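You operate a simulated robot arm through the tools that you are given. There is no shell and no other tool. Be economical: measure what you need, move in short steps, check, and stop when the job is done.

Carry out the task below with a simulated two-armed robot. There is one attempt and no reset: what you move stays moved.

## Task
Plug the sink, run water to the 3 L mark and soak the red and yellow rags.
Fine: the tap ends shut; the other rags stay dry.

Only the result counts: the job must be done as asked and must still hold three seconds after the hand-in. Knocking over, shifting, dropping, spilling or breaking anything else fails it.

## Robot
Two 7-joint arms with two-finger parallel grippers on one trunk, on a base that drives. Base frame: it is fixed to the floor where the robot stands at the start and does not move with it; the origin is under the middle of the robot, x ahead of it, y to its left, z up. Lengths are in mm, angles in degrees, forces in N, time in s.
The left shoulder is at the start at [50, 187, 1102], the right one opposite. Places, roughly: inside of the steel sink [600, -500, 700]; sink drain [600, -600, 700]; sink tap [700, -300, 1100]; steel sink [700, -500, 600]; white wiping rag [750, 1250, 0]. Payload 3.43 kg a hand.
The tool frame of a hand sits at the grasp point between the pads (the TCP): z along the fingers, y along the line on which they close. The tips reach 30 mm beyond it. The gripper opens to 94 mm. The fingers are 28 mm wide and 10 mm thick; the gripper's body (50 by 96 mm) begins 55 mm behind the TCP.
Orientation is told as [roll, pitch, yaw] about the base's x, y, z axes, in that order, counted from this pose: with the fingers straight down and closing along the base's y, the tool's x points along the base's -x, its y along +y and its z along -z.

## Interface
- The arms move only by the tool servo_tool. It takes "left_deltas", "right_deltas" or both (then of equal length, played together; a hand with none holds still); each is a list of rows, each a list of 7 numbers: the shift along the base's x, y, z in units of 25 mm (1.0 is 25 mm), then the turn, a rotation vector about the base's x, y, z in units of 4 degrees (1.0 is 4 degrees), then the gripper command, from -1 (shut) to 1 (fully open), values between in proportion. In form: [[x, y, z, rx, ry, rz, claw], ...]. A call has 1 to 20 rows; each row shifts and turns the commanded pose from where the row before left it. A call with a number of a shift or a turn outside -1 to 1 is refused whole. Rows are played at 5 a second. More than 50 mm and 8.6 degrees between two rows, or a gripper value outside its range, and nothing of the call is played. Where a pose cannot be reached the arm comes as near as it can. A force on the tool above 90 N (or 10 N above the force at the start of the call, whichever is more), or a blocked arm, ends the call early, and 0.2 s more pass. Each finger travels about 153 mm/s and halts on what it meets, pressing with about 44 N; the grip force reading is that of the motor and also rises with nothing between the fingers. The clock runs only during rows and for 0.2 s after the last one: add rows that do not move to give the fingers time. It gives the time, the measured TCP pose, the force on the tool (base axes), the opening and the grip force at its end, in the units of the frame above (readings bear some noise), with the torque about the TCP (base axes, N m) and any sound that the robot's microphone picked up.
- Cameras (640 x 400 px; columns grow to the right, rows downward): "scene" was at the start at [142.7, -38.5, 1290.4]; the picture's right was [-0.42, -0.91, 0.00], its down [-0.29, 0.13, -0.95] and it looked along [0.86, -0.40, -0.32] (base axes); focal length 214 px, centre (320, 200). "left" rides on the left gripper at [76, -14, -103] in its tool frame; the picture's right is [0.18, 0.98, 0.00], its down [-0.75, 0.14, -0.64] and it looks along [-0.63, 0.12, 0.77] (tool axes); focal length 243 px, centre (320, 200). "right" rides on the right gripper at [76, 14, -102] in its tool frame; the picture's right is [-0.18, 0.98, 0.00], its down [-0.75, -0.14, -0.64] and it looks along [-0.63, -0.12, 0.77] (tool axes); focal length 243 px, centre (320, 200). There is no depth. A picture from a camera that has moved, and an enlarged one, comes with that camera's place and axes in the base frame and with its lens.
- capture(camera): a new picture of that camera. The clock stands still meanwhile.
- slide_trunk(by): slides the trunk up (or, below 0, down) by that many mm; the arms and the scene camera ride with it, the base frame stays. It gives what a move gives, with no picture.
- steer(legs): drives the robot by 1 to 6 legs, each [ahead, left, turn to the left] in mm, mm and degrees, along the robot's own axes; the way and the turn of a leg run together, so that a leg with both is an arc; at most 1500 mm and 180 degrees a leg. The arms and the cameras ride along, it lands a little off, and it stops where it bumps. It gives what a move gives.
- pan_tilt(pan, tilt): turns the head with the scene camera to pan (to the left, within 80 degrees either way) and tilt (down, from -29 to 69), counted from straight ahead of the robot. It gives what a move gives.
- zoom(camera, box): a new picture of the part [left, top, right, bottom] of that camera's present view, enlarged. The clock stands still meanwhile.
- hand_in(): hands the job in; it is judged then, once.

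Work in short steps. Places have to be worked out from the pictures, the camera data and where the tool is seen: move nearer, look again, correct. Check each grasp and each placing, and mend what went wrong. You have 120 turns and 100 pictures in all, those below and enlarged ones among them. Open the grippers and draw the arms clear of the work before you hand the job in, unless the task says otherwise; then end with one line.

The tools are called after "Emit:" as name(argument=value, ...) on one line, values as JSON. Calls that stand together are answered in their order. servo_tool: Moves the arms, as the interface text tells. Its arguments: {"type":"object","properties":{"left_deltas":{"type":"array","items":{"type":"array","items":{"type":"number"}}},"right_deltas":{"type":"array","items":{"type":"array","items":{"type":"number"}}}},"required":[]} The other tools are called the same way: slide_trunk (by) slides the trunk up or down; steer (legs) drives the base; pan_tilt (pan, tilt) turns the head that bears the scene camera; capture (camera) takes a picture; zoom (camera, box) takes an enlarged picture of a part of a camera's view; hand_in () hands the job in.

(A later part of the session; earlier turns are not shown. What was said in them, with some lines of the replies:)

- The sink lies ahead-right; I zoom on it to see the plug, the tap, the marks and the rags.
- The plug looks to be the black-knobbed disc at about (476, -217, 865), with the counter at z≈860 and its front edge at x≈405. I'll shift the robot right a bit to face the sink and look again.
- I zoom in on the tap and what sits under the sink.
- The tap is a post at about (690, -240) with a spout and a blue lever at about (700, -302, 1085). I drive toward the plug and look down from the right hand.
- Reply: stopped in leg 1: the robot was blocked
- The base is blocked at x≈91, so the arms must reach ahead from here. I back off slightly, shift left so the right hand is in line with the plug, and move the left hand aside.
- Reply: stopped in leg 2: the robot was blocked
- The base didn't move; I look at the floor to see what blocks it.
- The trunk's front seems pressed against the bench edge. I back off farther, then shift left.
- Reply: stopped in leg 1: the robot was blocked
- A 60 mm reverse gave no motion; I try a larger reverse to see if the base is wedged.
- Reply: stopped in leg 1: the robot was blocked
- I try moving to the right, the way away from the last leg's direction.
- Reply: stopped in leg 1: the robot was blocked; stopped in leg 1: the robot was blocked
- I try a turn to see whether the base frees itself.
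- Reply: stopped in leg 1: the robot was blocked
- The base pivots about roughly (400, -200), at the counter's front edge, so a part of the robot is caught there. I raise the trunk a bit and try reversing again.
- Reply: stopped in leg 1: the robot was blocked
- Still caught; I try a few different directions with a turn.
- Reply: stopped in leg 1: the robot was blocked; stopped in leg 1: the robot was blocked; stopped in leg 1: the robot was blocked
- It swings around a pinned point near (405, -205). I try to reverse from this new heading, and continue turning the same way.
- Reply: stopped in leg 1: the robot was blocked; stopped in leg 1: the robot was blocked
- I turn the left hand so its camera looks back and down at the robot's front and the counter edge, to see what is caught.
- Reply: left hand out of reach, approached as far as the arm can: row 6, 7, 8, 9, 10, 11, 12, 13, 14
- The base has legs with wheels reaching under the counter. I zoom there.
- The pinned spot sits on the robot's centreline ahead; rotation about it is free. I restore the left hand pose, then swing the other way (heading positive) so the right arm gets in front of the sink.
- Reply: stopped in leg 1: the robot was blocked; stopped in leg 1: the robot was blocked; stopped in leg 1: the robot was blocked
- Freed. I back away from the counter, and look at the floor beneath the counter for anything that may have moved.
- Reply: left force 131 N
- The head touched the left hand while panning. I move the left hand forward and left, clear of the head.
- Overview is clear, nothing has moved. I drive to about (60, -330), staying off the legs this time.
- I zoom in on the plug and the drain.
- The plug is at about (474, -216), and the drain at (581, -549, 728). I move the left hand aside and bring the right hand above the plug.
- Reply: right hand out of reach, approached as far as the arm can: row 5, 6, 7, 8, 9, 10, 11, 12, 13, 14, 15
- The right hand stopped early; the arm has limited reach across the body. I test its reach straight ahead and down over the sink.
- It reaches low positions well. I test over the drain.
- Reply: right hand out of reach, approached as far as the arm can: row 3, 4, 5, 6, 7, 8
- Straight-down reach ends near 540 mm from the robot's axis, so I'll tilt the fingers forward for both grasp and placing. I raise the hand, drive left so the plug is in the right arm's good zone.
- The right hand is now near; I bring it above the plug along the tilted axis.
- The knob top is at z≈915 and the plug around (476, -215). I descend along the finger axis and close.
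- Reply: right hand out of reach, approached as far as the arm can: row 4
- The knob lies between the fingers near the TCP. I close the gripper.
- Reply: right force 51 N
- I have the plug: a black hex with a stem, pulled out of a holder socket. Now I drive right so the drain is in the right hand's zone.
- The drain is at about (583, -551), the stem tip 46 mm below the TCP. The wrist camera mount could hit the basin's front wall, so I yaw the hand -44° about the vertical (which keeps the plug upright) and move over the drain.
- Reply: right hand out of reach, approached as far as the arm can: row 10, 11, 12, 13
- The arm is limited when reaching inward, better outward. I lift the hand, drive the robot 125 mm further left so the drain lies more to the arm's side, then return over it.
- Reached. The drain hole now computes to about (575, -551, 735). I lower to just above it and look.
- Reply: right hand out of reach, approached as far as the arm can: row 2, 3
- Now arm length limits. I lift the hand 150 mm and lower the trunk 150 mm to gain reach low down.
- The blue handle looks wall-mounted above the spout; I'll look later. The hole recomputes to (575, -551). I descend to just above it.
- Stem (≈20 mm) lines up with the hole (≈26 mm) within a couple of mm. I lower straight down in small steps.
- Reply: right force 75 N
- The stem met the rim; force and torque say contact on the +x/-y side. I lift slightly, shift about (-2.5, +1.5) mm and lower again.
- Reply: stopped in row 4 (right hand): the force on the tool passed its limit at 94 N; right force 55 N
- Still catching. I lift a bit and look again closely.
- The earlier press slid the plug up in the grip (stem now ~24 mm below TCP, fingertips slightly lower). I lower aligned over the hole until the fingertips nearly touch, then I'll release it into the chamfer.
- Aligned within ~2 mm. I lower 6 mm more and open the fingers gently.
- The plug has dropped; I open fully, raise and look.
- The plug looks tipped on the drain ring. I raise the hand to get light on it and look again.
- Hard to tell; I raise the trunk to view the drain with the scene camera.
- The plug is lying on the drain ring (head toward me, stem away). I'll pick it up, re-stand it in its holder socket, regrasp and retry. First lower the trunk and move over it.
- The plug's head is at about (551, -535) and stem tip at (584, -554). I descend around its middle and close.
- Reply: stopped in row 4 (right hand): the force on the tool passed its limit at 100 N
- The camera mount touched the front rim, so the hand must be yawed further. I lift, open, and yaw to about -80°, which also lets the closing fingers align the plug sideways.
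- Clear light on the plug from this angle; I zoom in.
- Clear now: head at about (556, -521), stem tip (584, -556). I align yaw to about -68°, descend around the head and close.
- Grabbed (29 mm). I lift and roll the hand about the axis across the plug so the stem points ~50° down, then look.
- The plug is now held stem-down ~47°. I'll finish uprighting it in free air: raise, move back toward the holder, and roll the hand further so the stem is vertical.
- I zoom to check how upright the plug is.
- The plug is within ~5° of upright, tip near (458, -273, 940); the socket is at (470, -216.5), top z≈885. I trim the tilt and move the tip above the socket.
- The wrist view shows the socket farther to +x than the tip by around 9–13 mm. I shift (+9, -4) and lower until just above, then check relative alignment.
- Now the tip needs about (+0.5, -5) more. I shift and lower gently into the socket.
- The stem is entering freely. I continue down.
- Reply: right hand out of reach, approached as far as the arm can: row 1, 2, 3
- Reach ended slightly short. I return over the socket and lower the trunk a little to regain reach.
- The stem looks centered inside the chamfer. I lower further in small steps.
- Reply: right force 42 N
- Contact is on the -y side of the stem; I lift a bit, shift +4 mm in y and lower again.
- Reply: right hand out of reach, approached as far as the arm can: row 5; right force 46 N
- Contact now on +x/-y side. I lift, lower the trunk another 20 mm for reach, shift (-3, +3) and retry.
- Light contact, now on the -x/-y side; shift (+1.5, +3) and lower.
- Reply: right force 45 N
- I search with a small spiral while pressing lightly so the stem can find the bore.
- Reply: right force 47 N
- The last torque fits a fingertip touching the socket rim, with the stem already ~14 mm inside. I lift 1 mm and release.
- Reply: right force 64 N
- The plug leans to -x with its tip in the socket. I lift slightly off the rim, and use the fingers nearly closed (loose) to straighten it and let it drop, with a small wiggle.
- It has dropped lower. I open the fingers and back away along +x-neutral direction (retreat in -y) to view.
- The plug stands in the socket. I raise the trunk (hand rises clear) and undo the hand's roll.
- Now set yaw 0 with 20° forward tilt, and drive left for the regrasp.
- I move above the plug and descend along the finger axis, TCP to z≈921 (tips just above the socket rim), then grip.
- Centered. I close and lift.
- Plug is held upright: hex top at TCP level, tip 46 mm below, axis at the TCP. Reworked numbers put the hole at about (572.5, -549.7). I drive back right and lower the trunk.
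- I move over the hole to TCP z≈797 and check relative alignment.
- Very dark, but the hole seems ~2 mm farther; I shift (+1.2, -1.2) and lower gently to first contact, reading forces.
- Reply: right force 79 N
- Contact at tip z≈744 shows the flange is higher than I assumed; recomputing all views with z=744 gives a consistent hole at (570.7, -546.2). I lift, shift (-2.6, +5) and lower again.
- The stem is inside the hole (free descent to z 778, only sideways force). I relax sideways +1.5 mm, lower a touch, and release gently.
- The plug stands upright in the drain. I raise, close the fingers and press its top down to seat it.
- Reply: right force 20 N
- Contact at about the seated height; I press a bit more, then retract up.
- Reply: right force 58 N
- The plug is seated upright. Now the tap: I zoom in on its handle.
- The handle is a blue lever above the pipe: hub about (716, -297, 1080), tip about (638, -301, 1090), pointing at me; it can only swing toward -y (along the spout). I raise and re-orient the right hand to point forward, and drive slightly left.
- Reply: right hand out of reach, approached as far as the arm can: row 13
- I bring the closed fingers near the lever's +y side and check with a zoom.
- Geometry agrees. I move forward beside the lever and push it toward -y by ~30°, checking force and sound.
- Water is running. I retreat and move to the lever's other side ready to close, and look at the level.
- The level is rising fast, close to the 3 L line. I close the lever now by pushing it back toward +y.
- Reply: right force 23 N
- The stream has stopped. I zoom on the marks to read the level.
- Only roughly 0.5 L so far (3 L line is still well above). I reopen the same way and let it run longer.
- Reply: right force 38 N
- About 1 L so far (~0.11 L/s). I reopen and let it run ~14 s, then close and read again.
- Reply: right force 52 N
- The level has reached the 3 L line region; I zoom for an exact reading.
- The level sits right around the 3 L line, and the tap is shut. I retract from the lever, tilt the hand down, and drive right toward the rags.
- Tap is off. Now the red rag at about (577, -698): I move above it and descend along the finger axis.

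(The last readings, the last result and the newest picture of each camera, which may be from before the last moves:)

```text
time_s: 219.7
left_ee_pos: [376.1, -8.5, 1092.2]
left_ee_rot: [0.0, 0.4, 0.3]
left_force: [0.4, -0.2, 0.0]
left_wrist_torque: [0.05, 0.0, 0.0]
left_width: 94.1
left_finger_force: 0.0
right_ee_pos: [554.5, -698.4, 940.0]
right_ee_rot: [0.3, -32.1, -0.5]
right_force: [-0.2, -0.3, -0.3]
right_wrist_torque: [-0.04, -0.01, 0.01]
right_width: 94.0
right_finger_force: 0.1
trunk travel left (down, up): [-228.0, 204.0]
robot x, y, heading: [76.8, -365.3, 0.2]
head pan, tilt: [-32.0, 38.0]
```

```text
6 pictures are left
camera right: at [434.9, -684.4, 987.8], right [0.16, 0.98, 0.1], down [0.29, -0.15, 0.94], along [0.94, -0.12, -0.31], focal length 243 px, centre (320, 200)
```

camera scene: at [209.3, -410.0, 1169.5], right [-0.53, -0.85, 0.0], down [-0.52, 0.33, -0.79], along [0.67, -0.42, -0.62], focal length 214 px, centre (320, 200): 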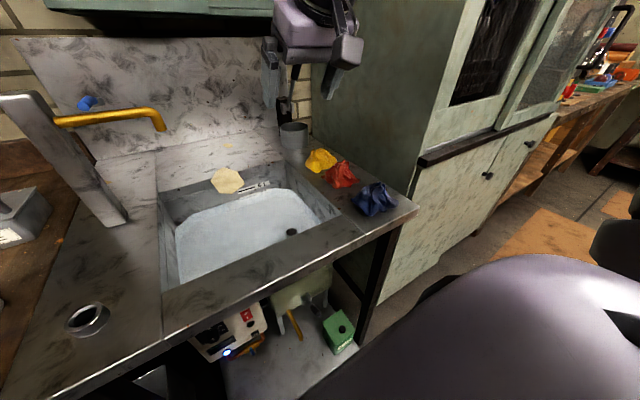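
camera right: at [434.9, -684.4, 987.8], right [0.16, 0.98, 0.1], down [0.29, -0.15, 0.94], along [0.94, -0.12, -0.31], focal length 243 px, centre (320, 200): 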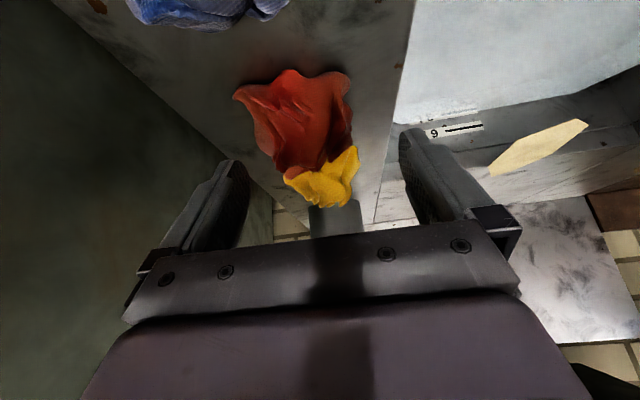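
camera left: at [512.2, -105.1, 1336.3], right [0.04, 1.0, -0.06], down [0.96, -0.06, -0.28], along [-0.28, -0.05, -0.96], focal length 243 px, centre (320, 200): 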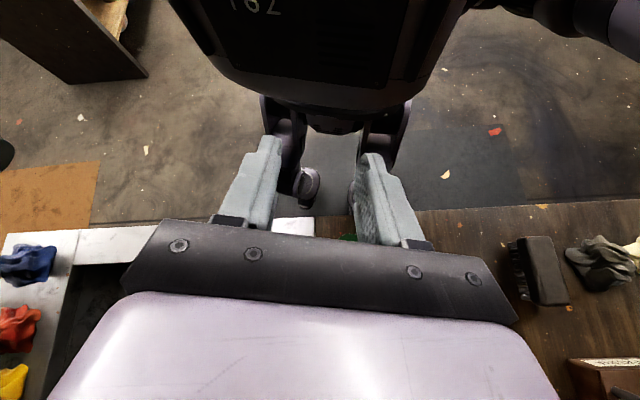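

The rag lies between the fingers, ~8 mm to -y. I adjust, descend and close on it.

Emit:
servo_tool(right_deltas=[[0.3, -0.3, -0.6, 0, 0, 0, 1], [0.6, 0, -0.95, 0, 0, 0, 1], [0, 0, 0, 0, 0, 0, 0.3], [0, 0, 0, 0, 0, 0, -0.4], [0, 0, 0, 0, 0, 0, -1], [0, 0, 0, 0, 0, 0, -1], [0, 0, 0, 0, 0, 0, -1]])

Emit:
servo_tool(right_deltas=[[-0.2, 0, 1, 0, 0, 0, -1], [-0.2, 0, 1, 0, 0, 0, -1], [-0.2, 0, 1, 0, 0, 0, -1], [-0.2, 0, 1, 0, 0, 0, -1]])

Emit:
zoom(camera="scene", box=[180, 40, 460, 260])

```text
time_s: 221.3
left_ee_pos: [375.9, -7.3, 1091.5]
left_ee_rot: [0.1, 0.5, 0.3]
left_force: [-0.7, 0.2, 0.1]
left_wrist_torque: [-0.01, 0.01, 0.01]
left_width: 93.7
left_finger_force: 0.1
right_ee_pos: [575.4, -707.3, 900.3]
right_ee_rot: [0.3, -32.1, -0.4]
right_force: [0.3, -0.2, -0.1]
right_wrist_torque: [-0.01, 0.01, 0.0]
right_width: 63.5
right_finger_force: 43.7
trunk travel left (down, up): [-228.0, 204.0]
robot x, y, heading: [81.3, -363.6, 0.2]
head pan, tilt: [-32.0, 38.0]
```

```text
time_s: 222.3
left_ee_pos: [375.7, -8.0, 1092.5]
left_ee_rot: [-0.1, 0.4, 0.3]
left_force: [-0.6, 0.4, 0.0]
left_wrist_torque: [-0.07, -0.01, 0.0]
left_width: 94.1
left_finger_force: 0.1
right_ee_pos: [555.5, -705.9, 1000.9]
right_ee_rot: [0.4, -32.3, -0.4]
right_force: [0.5, -0.6, -0.2]
right_wrist_torque: [-0.02, 0.02, 0.01]
right_width: 63.3
right_finger_force: 44.5
trunk travel left (down, up): [-228.0, 204.0]
robot x, y, heading: [77.7, -358.9, -0.0]
head pan, tilt: [-32.0, 38.0]
```

```text
1.82 times, centred on (320, 150) of scene
camera zoom: at [209.2, -409.8, 1169.5], right [-0.53, -0.85, 0.0], down [-0.52, 0.33, -0.79], along [0.67, -0.42, -0.62], focal length 390 px, centre (320, 291)
```

zoom: 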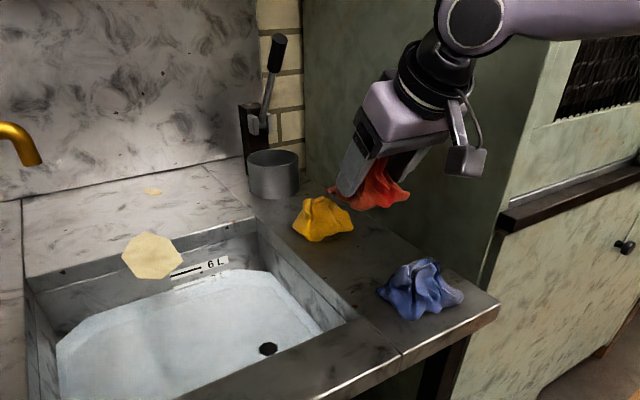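

Red rag is held. I drive left so it hangs over the basin, then lower and release it into the water, clear of the plug.

Emit:
steer(legs=[[0, 170, 0]])

Emit:
servo_tool(right_deltas=[[0.8, 0.4, -0.5, 0, 0, 0, -1], [0.8, 0.4, -1, 0, 0, 0, -1], [0.8, 0.4, -1, 0, 0, 0, -1], [0.6, 0, -1, 0, 0, 0, -1], [0, 0, -1, 0, 0, 0, -1], [0, 0, -1, 0, 0, 0, -1], [0, 0, -0.9, 0, 0, 0, -1]])

```text
time_s: 224.4
left_ee_pos: [376.9, 160.7, 1091.3]
left_ee_rot: [0.0, 0.4, 0.1]
left_force: [0.4, 0.2, 0.4]
left_wrist_torque: [0.0, -0.01, 0.02]
left_width: 94.0
left_finger_force: 0.1
right_ee_pos: [555.2, -536.7, 1001.7]
right_ee_rot: [0.2, -32.2, -0.5]
right_force: [0.0, 0.4, -1.1]
right_wrist_torque: [-0.02, -0.04, -0.01]
right_width: 63.2
right_finger_force: 43.7
trunk travel left (down, up): [-228.0, 204.0]
robot x, y, heading: [75.7, -197.3, 0.0]
head pan, tilt: [-32.0, 38.0]
```

```text
time_s: 226.1
left_ee_pos: [377.4, 160.2, 1092.3]
left_ee_rot: [0.0, 0.5, 0.1]
left_force: [-0.1, 0.0, -0.2]
left_wrist_torque: [0.0, 0.0, 0.01]
left_width: 94.0
left_finger_force: 0.1
right_ee_pos: [630.5, -506.5, 839.7]
right_ee_rot: [0.3, -32.2, -0.5]
right_force: [-0.1, -0.3, 0.1]
right_wrist_torque: [-0.03, 0.05, -0.02]
right_width: 63.0
right_finger_force: 43.8
trunk travel left (down, up): [-228.0, 204.0]
robot x, y, heading: [76.7, -192.8, 0.1]
head pan, tilt: [-32.0, 38.0]
```

The water surface is near z≈794. I lower 35 mm more so the rag dips in, then release and lift.

Emit:
servo_tool(right_deltas=[[0.3, 0, -0.5, 0, 0, 0, -1], [0.2, 0, -0.5, 0, 0, 0, -1], [0, 0, -0.4, 0, 0, 0, -1], [0, 0, 0, 0, 0, 0, 0.4], [0, 0, 0, 0, 0, 0, 1], [0, 0, 0, 0, 0, 0, 1], [-0.3, 0, 0.5, 0, 0, 0, 1], [-0.3, 0, 1, 0, 0, 0, 1], [-0.3, 0, 1, 0, 0, 0, 1], [-0.3, 0, 1, 0, 0, 0, 1], [-0.3, 0, 1, 0, 0, 0, 1], [-0.3, 0, 1, 0, 0, 0, 1], [-0.5, 0, 1, 0, 0, 0, 1], [-0.5, 0, 1, 0, 0, 0, 1]])

Emit:
zoom(camera="scene", box=[220, 60, 480, 260])

```text
time_s: 229.1
left_ee_pos: [377.5, 160.6, 1091.2]
left_ee_rot: [0.1, 0.3, 0.2]
left_force: [-0.1, -0.7, 0.0]
left_wrist_torque: [0.0, 0.02, 0.01]
left_width: 93.9
left_finger_force: 0.1
right_ee_pos: [571.9, -505.4, 994.5]
right_ee_rot: [0.2, -32.2, -0.6]
right_force: [-0.4, -0.1, -0.2]
right_wrist_torque: [0.0, -0.01, 0.0]
right_width: 94.1
right_finger_force: 0.1
trunk travel left (down, up): [-228.0, 204.0]
robot x, y, heading: [79.4, -192.5, 0.2]
head pan, tilt: [-32.0, 38.0]
```

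```text
2.00 times, centred on (350, 160) of scene
camera zoom: at [208.8, -240.5, 1169.6], right [-0.53, -0.85, 0.0], down [-0.52, 0.33, -0.79], along [0.67, -0.42, -0.62], focal length 429 px, centre (260, 280)
```

zoom: 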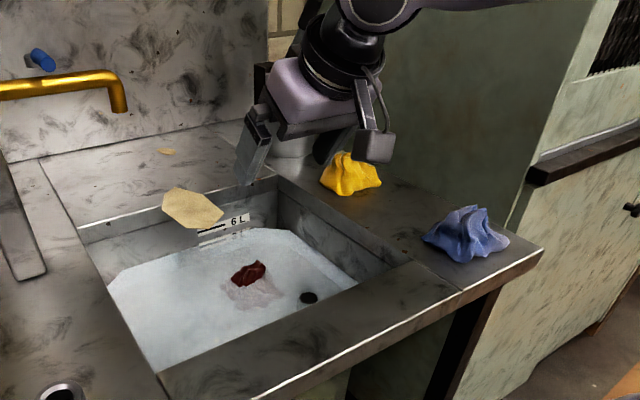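

Red rag is wet in the water, tap off. Now yellow at about (668, -695): I drive right and approach with more forward tilt.

Emit:
steer(legs=[[0, -172, 0]])

Emit:
servo_tool(right_deltas=[[0.28, -0.19, -0.3, 0, -1, 0, 1], [0.28, -0.19, -0.3, 0, -1, 0, 1], [0.28, -0.19, -0.3, 0, -1, 0, 1], [0.28, -0.19, -0.3, 0, -1, 0, 1], [0.5, 0, -0.45, 0, 0, 0, 1], [0.5, 0, -0.45, 0, 0, 0, 1], [0, 0, 0, 0, 0, 0, 1]])

Emit:
capture(camera="right")

```text
time_s: 231.2
left_ee_pos: [377.1, -11.5, 1090.4]
left_ee_rot: [0.1, 0.4, 0.2]
left_force: [-0.1, 0.8, -1.4]
left_wrist_torque: [-0.01, 0.0, 0.03]
left_width: 93.7
left_finger_force: 0.0
right_ee_pos: [572.0, -678.5, 994.9]
right_ee_rot: [0.2, -32.2, -0.6]
right_force: [0.7, 0.0, 0.8]
right_wrist_torque: [-0.01, 0.02, 0.0]
right_width: 94.1
right_finger_force: 0.1
trunk travel left (down, up): [-228.0, 204.0]
robot x, y, heading: [78.2, -368.3, -0.2]
head pan, tilt: [-32.0, 38.0]
```

```text
time_s: 232.8
left_ee_pos: [377.7, -11.5, 1091.3]
left_ee_rot: [0.1, 0.5, 0.2]
left_force: [-0.1, 0.6, -0.3]
left_wrist_torque: [-0.01, 0.02, -0.06]
left_width: 94.0
left_finger_force: 0.0
right_ee_pos: [624.8, -696.0, 941.2]
right_ee_rot: [0.5, -48.2, -0.8]
right_force: [-0.5, 0.1, 0.2]
right_wrist_torque: [0.01, 0.02, -0.01]
right_width: 93.9
right_finger_force: 0.1
trunk travel left (down, up): [-228.0, 204.0]
robot x, y, heading: [77.8, -365.8, -0.1]
head pan, tilt: [-32.0, 38.0]
```

```text
3 pictures are left
camera right: at [497.7, -683.6, 954.0], right [0.13, 0.98, 0.14], down [0.02, -0.15, 0.99], along [0.99, -0.12, -0.04], focal length 243 px, centre (320, 200)
```

right: 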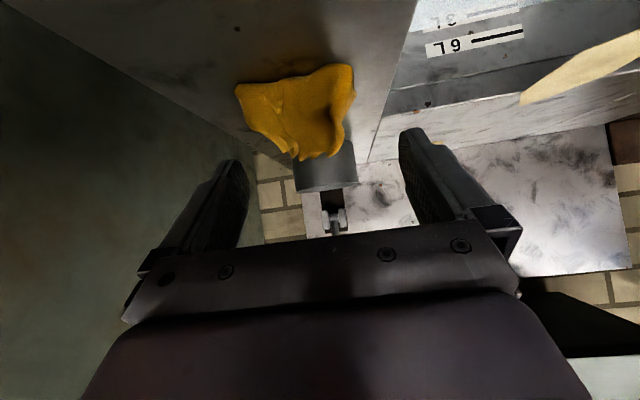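

The yellow rag centers near (660, -706). I adjust, descend, close and lift.

Emit:
servo_tool(right_deltas=[[0.5, -0.4, -0.5, 0, 0, 0, 1], [0.95, 0, -1, 0, 0, 0, 1], [0, 0, 0, 0, 0, 0, 0.3], [0, 0, 0, 0, 0, 0, -0.4], [0, 0, 0, 0, 0, 0, -1], [0, 0, 0, 0, 0, 0, -1], [0, 0, 0, 0, 0, 0, -1]])

Emit:
servo_tool(right_deltas=[[-0.2, 0, 1, 0, 0, 0, -1], [-0.3, 0, 1, 0, 0, 0, -1], [-0.5, 0, 1, 0, 0, 0, -1], [-0.5, 0, 1, 0, 0, 0, -1]])

```text
time_s: 234.4
left_ee_pos: [376.3, -12.1, 1091.7]
left_ee_rot: [0.2, 0.4, 0.2]
left_force: [-0.5, 0.1, -0.3]
left_wrist_torque: [-0.04, 0.02, 0.0]
left_width: 94.3
left_finger_force: 0.2
right_ee_pos: [661.7, -708.9, 903.1]
right_ee_rot: [0.5, -48.3, -0.8]
right_force: [0.9, 0.5, -0.5]
right_wrist_torque: [0.05, -0.01, 0.03]
right_width: 58.2
right_finger_force: 44.0
trunk travel left (down, up): [-228.0, 204.0]
robot x, y, heading: [79.2, -365.5, 0.1]
head pan, tilt: [-32.0, 38.0]
```

```text
time_s: 235.4
left_ee_pos: [376.8, -11.8, 1090.9]
left_ee_rot: [0.1, 0.4, 0.2]
left_force: [0.9, -0.5, 0.1]
left_wrist_torque: [0.01, 0.02, -0.02]
left_width: 94.0
left_finger_force: 0.0
right_ee_pos: [623.3, -707.1, 1004.3]
right_ee_rot: [0.4, -48.2, -0.7]
right_force: [-0.4, 0.0, -0.4]
right_wrist_torque: [0.03, 0.01, 0.01]
right_width: 58.2
right_finger_force: 44.2
trunk travel left (down, up): [-228.0, 204.0]
robot x, y, heading: [79.5, -365.8, 0.1]
head pan, tilt: [-32.0, 38.0]
```

Held. I drive left, tilt back, lower the yellow rag into the water beside the red one, release and lift.

Emit:
steer(legs=[[0, 250, 0]])

Emit:
servo_tool(right_deltas=[[0, 0.4, 0, 0, 1, 0, -1], [0, 0.4, 0, 0, 1, 0, -1], [0, 0, -0.5, 0, 1, 0, -1], [0, 0, -1, 0, 1, 0, -1], [0.2, 0, -1, 0, 0, 0, -1], [0.2, 0, -1, 0, 0, 0, -1], [0.2, 0, -1, 0, 0, 0, -1], [0.1, 0, -1, 0, 0, 0, -1], [0, 0, -1, 0, 0, 0, -1], [0, 0, -0.6, 0, 0, 0, -1]])

```text
time_s: 238.2
left_ee_pos: [376.1, 241.3, 1092.1]
left_ee_rot: [0.1, 0.3, 0.3]
left_force: [-0.3, 0.2, -0.5]
left_wrist_torque: [0.02, 0.01, 0.0]
left_width: 94.1
left_finger_force: 0.1
right_ee_pos: [624.1, -454.2, 1004.1]
right_ee_rot: [0.6, -48.2, -0.7]
right_force: [0.2, -0.4, -0.2]
right_wrist_torque: [0.02, -0.01, 0.04]
right_width: 58.3
right_finger_force: 43.9
trunk travel left (down, up): [-228.0, 204.0]
robot x, y, heading: [77.0, -117.0, 0.0]
head pan, tilt: [-32.0, 38.0]
```

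```text
time_s: 240.4
left_ee_pos: [377.3, 241.8, 1091.4]
left_ee_rot: [0.1, 0.4, 0.2]
left_force: [0.7, -0.6, -0.5]
left_wrist_torque: [0.01, 0.01, -0.01]
left_width: 94.3
left_finger_force: 0.0
right_ee_pos: [641.7, -435.0, 826.6]
right_ee_rot: [0.2, -32.3, -0.5]
right_force: [-0.1, 0.2, -0.3]
right_wrist_torque: [-0.02, 0.0, 0.02]
right_width: 58.1
right_finger_force: 44.4
trunk travel left (down, up): [-228.0, 204.0]
robot x, y, heading: [79.5, -109.9, -0.2]
head pan, tilt: [-32.0, 38.0]
```

I lower the last bit, release into the water, and lift out.

Emit:
servo_tool(right_deltas=[[0, 0, -0.5, 0, 0, 0, -1], [0, 0, -0.4, 0, 0, 0, -1], [0, 0, 0, 0, 0, 0, 0.4], [0, 0, 0, 0, 0, 0, 1], [0, 0, 0, 0, 0, 0, 1], [-0.3, 0, 0.5, 0, 0, 0, 1], [-0.3, 0, 1, 0, 0, 0, 1], [-0.3, 0, 1, 0, 0, 0, 1], [-0.3, 0, 1, 0, 0, 0, 1], [-0.3, 0, 1, 0, 0, 0, 1], [-0.3, 0, 1, 0, 0, 0, 1], [-0.5, 0, 1, 0, 0, 0, 1], [-1, 0, 1, 0, 0, 0, 1], [-1, -0.5, 0.5, 0, 0, 0, 1], [-1, -0.5, 0, 0, 0, 0, 1]])

Emit:
zoom(camera="scene", box=[230, 60, 450, 240])

```text
time_s: 243.6
left_ee_pos: [376.4, 240.9, 1091.5]
left_ee_rot: [0.1, 0.4, 0.3]
left_force: [0.1, 1.6, 0.0]
left_wrist_torque: [-0.01, 0.0, -0.02]
left_width: 94.1
left_finger_force: 0.1
right_ee_pos: [508.9, -458.0, 1002.3]
right_ee_rot: [0.2, -32.1, -0.6]
right_force: [0.2, 0.8, -0.4]
right_wrist_torque: [0.02, 0.0, 0.02]
right_width: 94.0
right_finger_force: 0.1
trunk travel left (down, up): [-228.0, 204.0]
robot x, y, heading: [75.1, -116.3, -0.1]
head pan, tilt: [-32.0, 38.0]
```

```text
2.22 times, centred on (340, 150) of scene
camera zoom: at [208.8, -160.0, 1169.6], right [-0.53, -0.85, 0.0], down [-0.52, 0.33, -0.79], along [0.67, -0.42, -0.62], focal length 477 px, centre (276, 311)
```

zoom: 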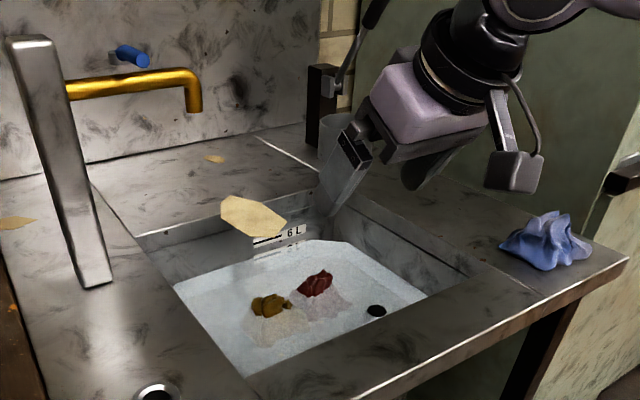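

Both rags are in the water and darkened; tap is off. I check the level mark once more.

Emit:
zoom(camera="scene", box=[325, 145, 385, 195])

```text
8.00 times, centred on (355, 170) of scene
camera zoom: at [208.8, -160.0, 1169.6], right [-0.53, -0.85, 0.0], down [-0.52, 0.33, -0.79], along [0.67, -0.42, -0.62], focal length 1716 px, centre (40, 440)
```

zoom: 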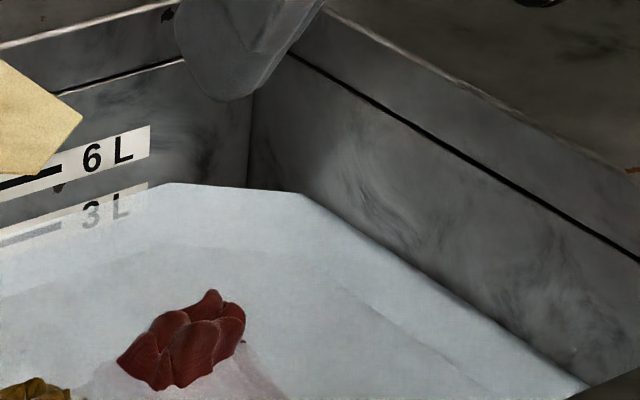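

Level is at the 3 L mark (marginally above its line), tap shut, blue rag dry. I draw back clear of the sink.

Emit:
servo_tool(right_deltas=[[-0.5, 0, 1, 0, 0, 0, 1], [-0.5, 0, 1, 0, 0, 0, 1], [-1, 0, 0.5, 0, 0, 0, 1], [-1, 0, 0, 0, 0, 0, 1]])

Emit:
steer(legs=[[-200, 0, 0]])

Emit:
capture(camera="scene")

```text
time_s: 244.6
left_ee_pos: [375.6, 242.6, 1092.3]
left_ee_rot: [0.1, 0.5, 0.3]
left_force: [-0.1, 0.4, -0.3]
left_wrist_torque: [-0.01, -0.01, 0.0]
left_width: 94.1
left_finger_force: 0.1
right_ee_pos: [434.6, -456.7, 1064.7]
right_ee_rot: [0.4, -32.3, -0.5]
right_force: [0.3, 0.5, 0.0]
right_wrist_torque: [-0.02, 0.02, 0.0]
right_width: 93.6
right_finger_force: 0.0
trunk travel left (down, up): [-228.0, 204.0]
robot x, y, heading: [78.5, -117.3, -0.4]
head pan, tilt: [-32.0, 38.0]
```

```text
time_s: 246.2
left_ee_pos: [178.2, 239.2, 1090.6]
left_ee_rot: [0.0, 0.4, -0.1]
left_force: [0.1, 0.1, 0.2]
left_wrist_torque: [0.01, 0.0, 0.0]
left_width: 94.2
left_finger_force: 0.0
right_ee_pos: [233.4, -458.9, 1066.1]
right_ee_rot: [0.3, -32.2, -1.0]
right_force: [-0.4, -0.6, -0.4]
right_wrist_torque: [0.0, 0.02, -0.06]
right_width: 93.6
right_finger_force: 0.0
trunk travel left (down, up): [-228.0, 204.0]
robot x, y, heading: [-123.0, -115.5, -0.3]
head pan, tilt: [-32.0, 38.0]
```

```text
0 pictures are left
camera scene: at [8.9, -160.1, 1169.6], right [-0.53, -0.85, 0.0], down [-0.52, 0.33, -0.79], along [0.67, -0.42, -0.62], focal length 214 px, centre (320, 200)
```

scene: 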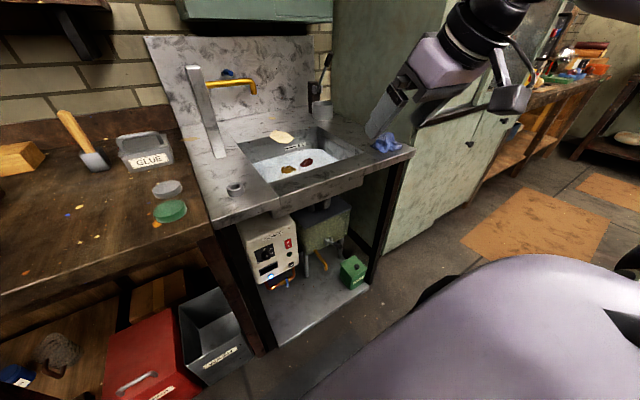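

The last picture shows the tap shut, water in the plugged sink, the red and yellow rags in it and the blue rag dry on the counter. The arms are clear, so I hand in.

Emit:
hand_in()

```text
The job is handed in.
```

The sink is plugged and filled to about the 3 L mark (my reading was about 3.1–3.4 L). The tap is shut, the red and yellow rags are soaking in the water, and the blue rag was still dry on the counter; I never handled any other rag.
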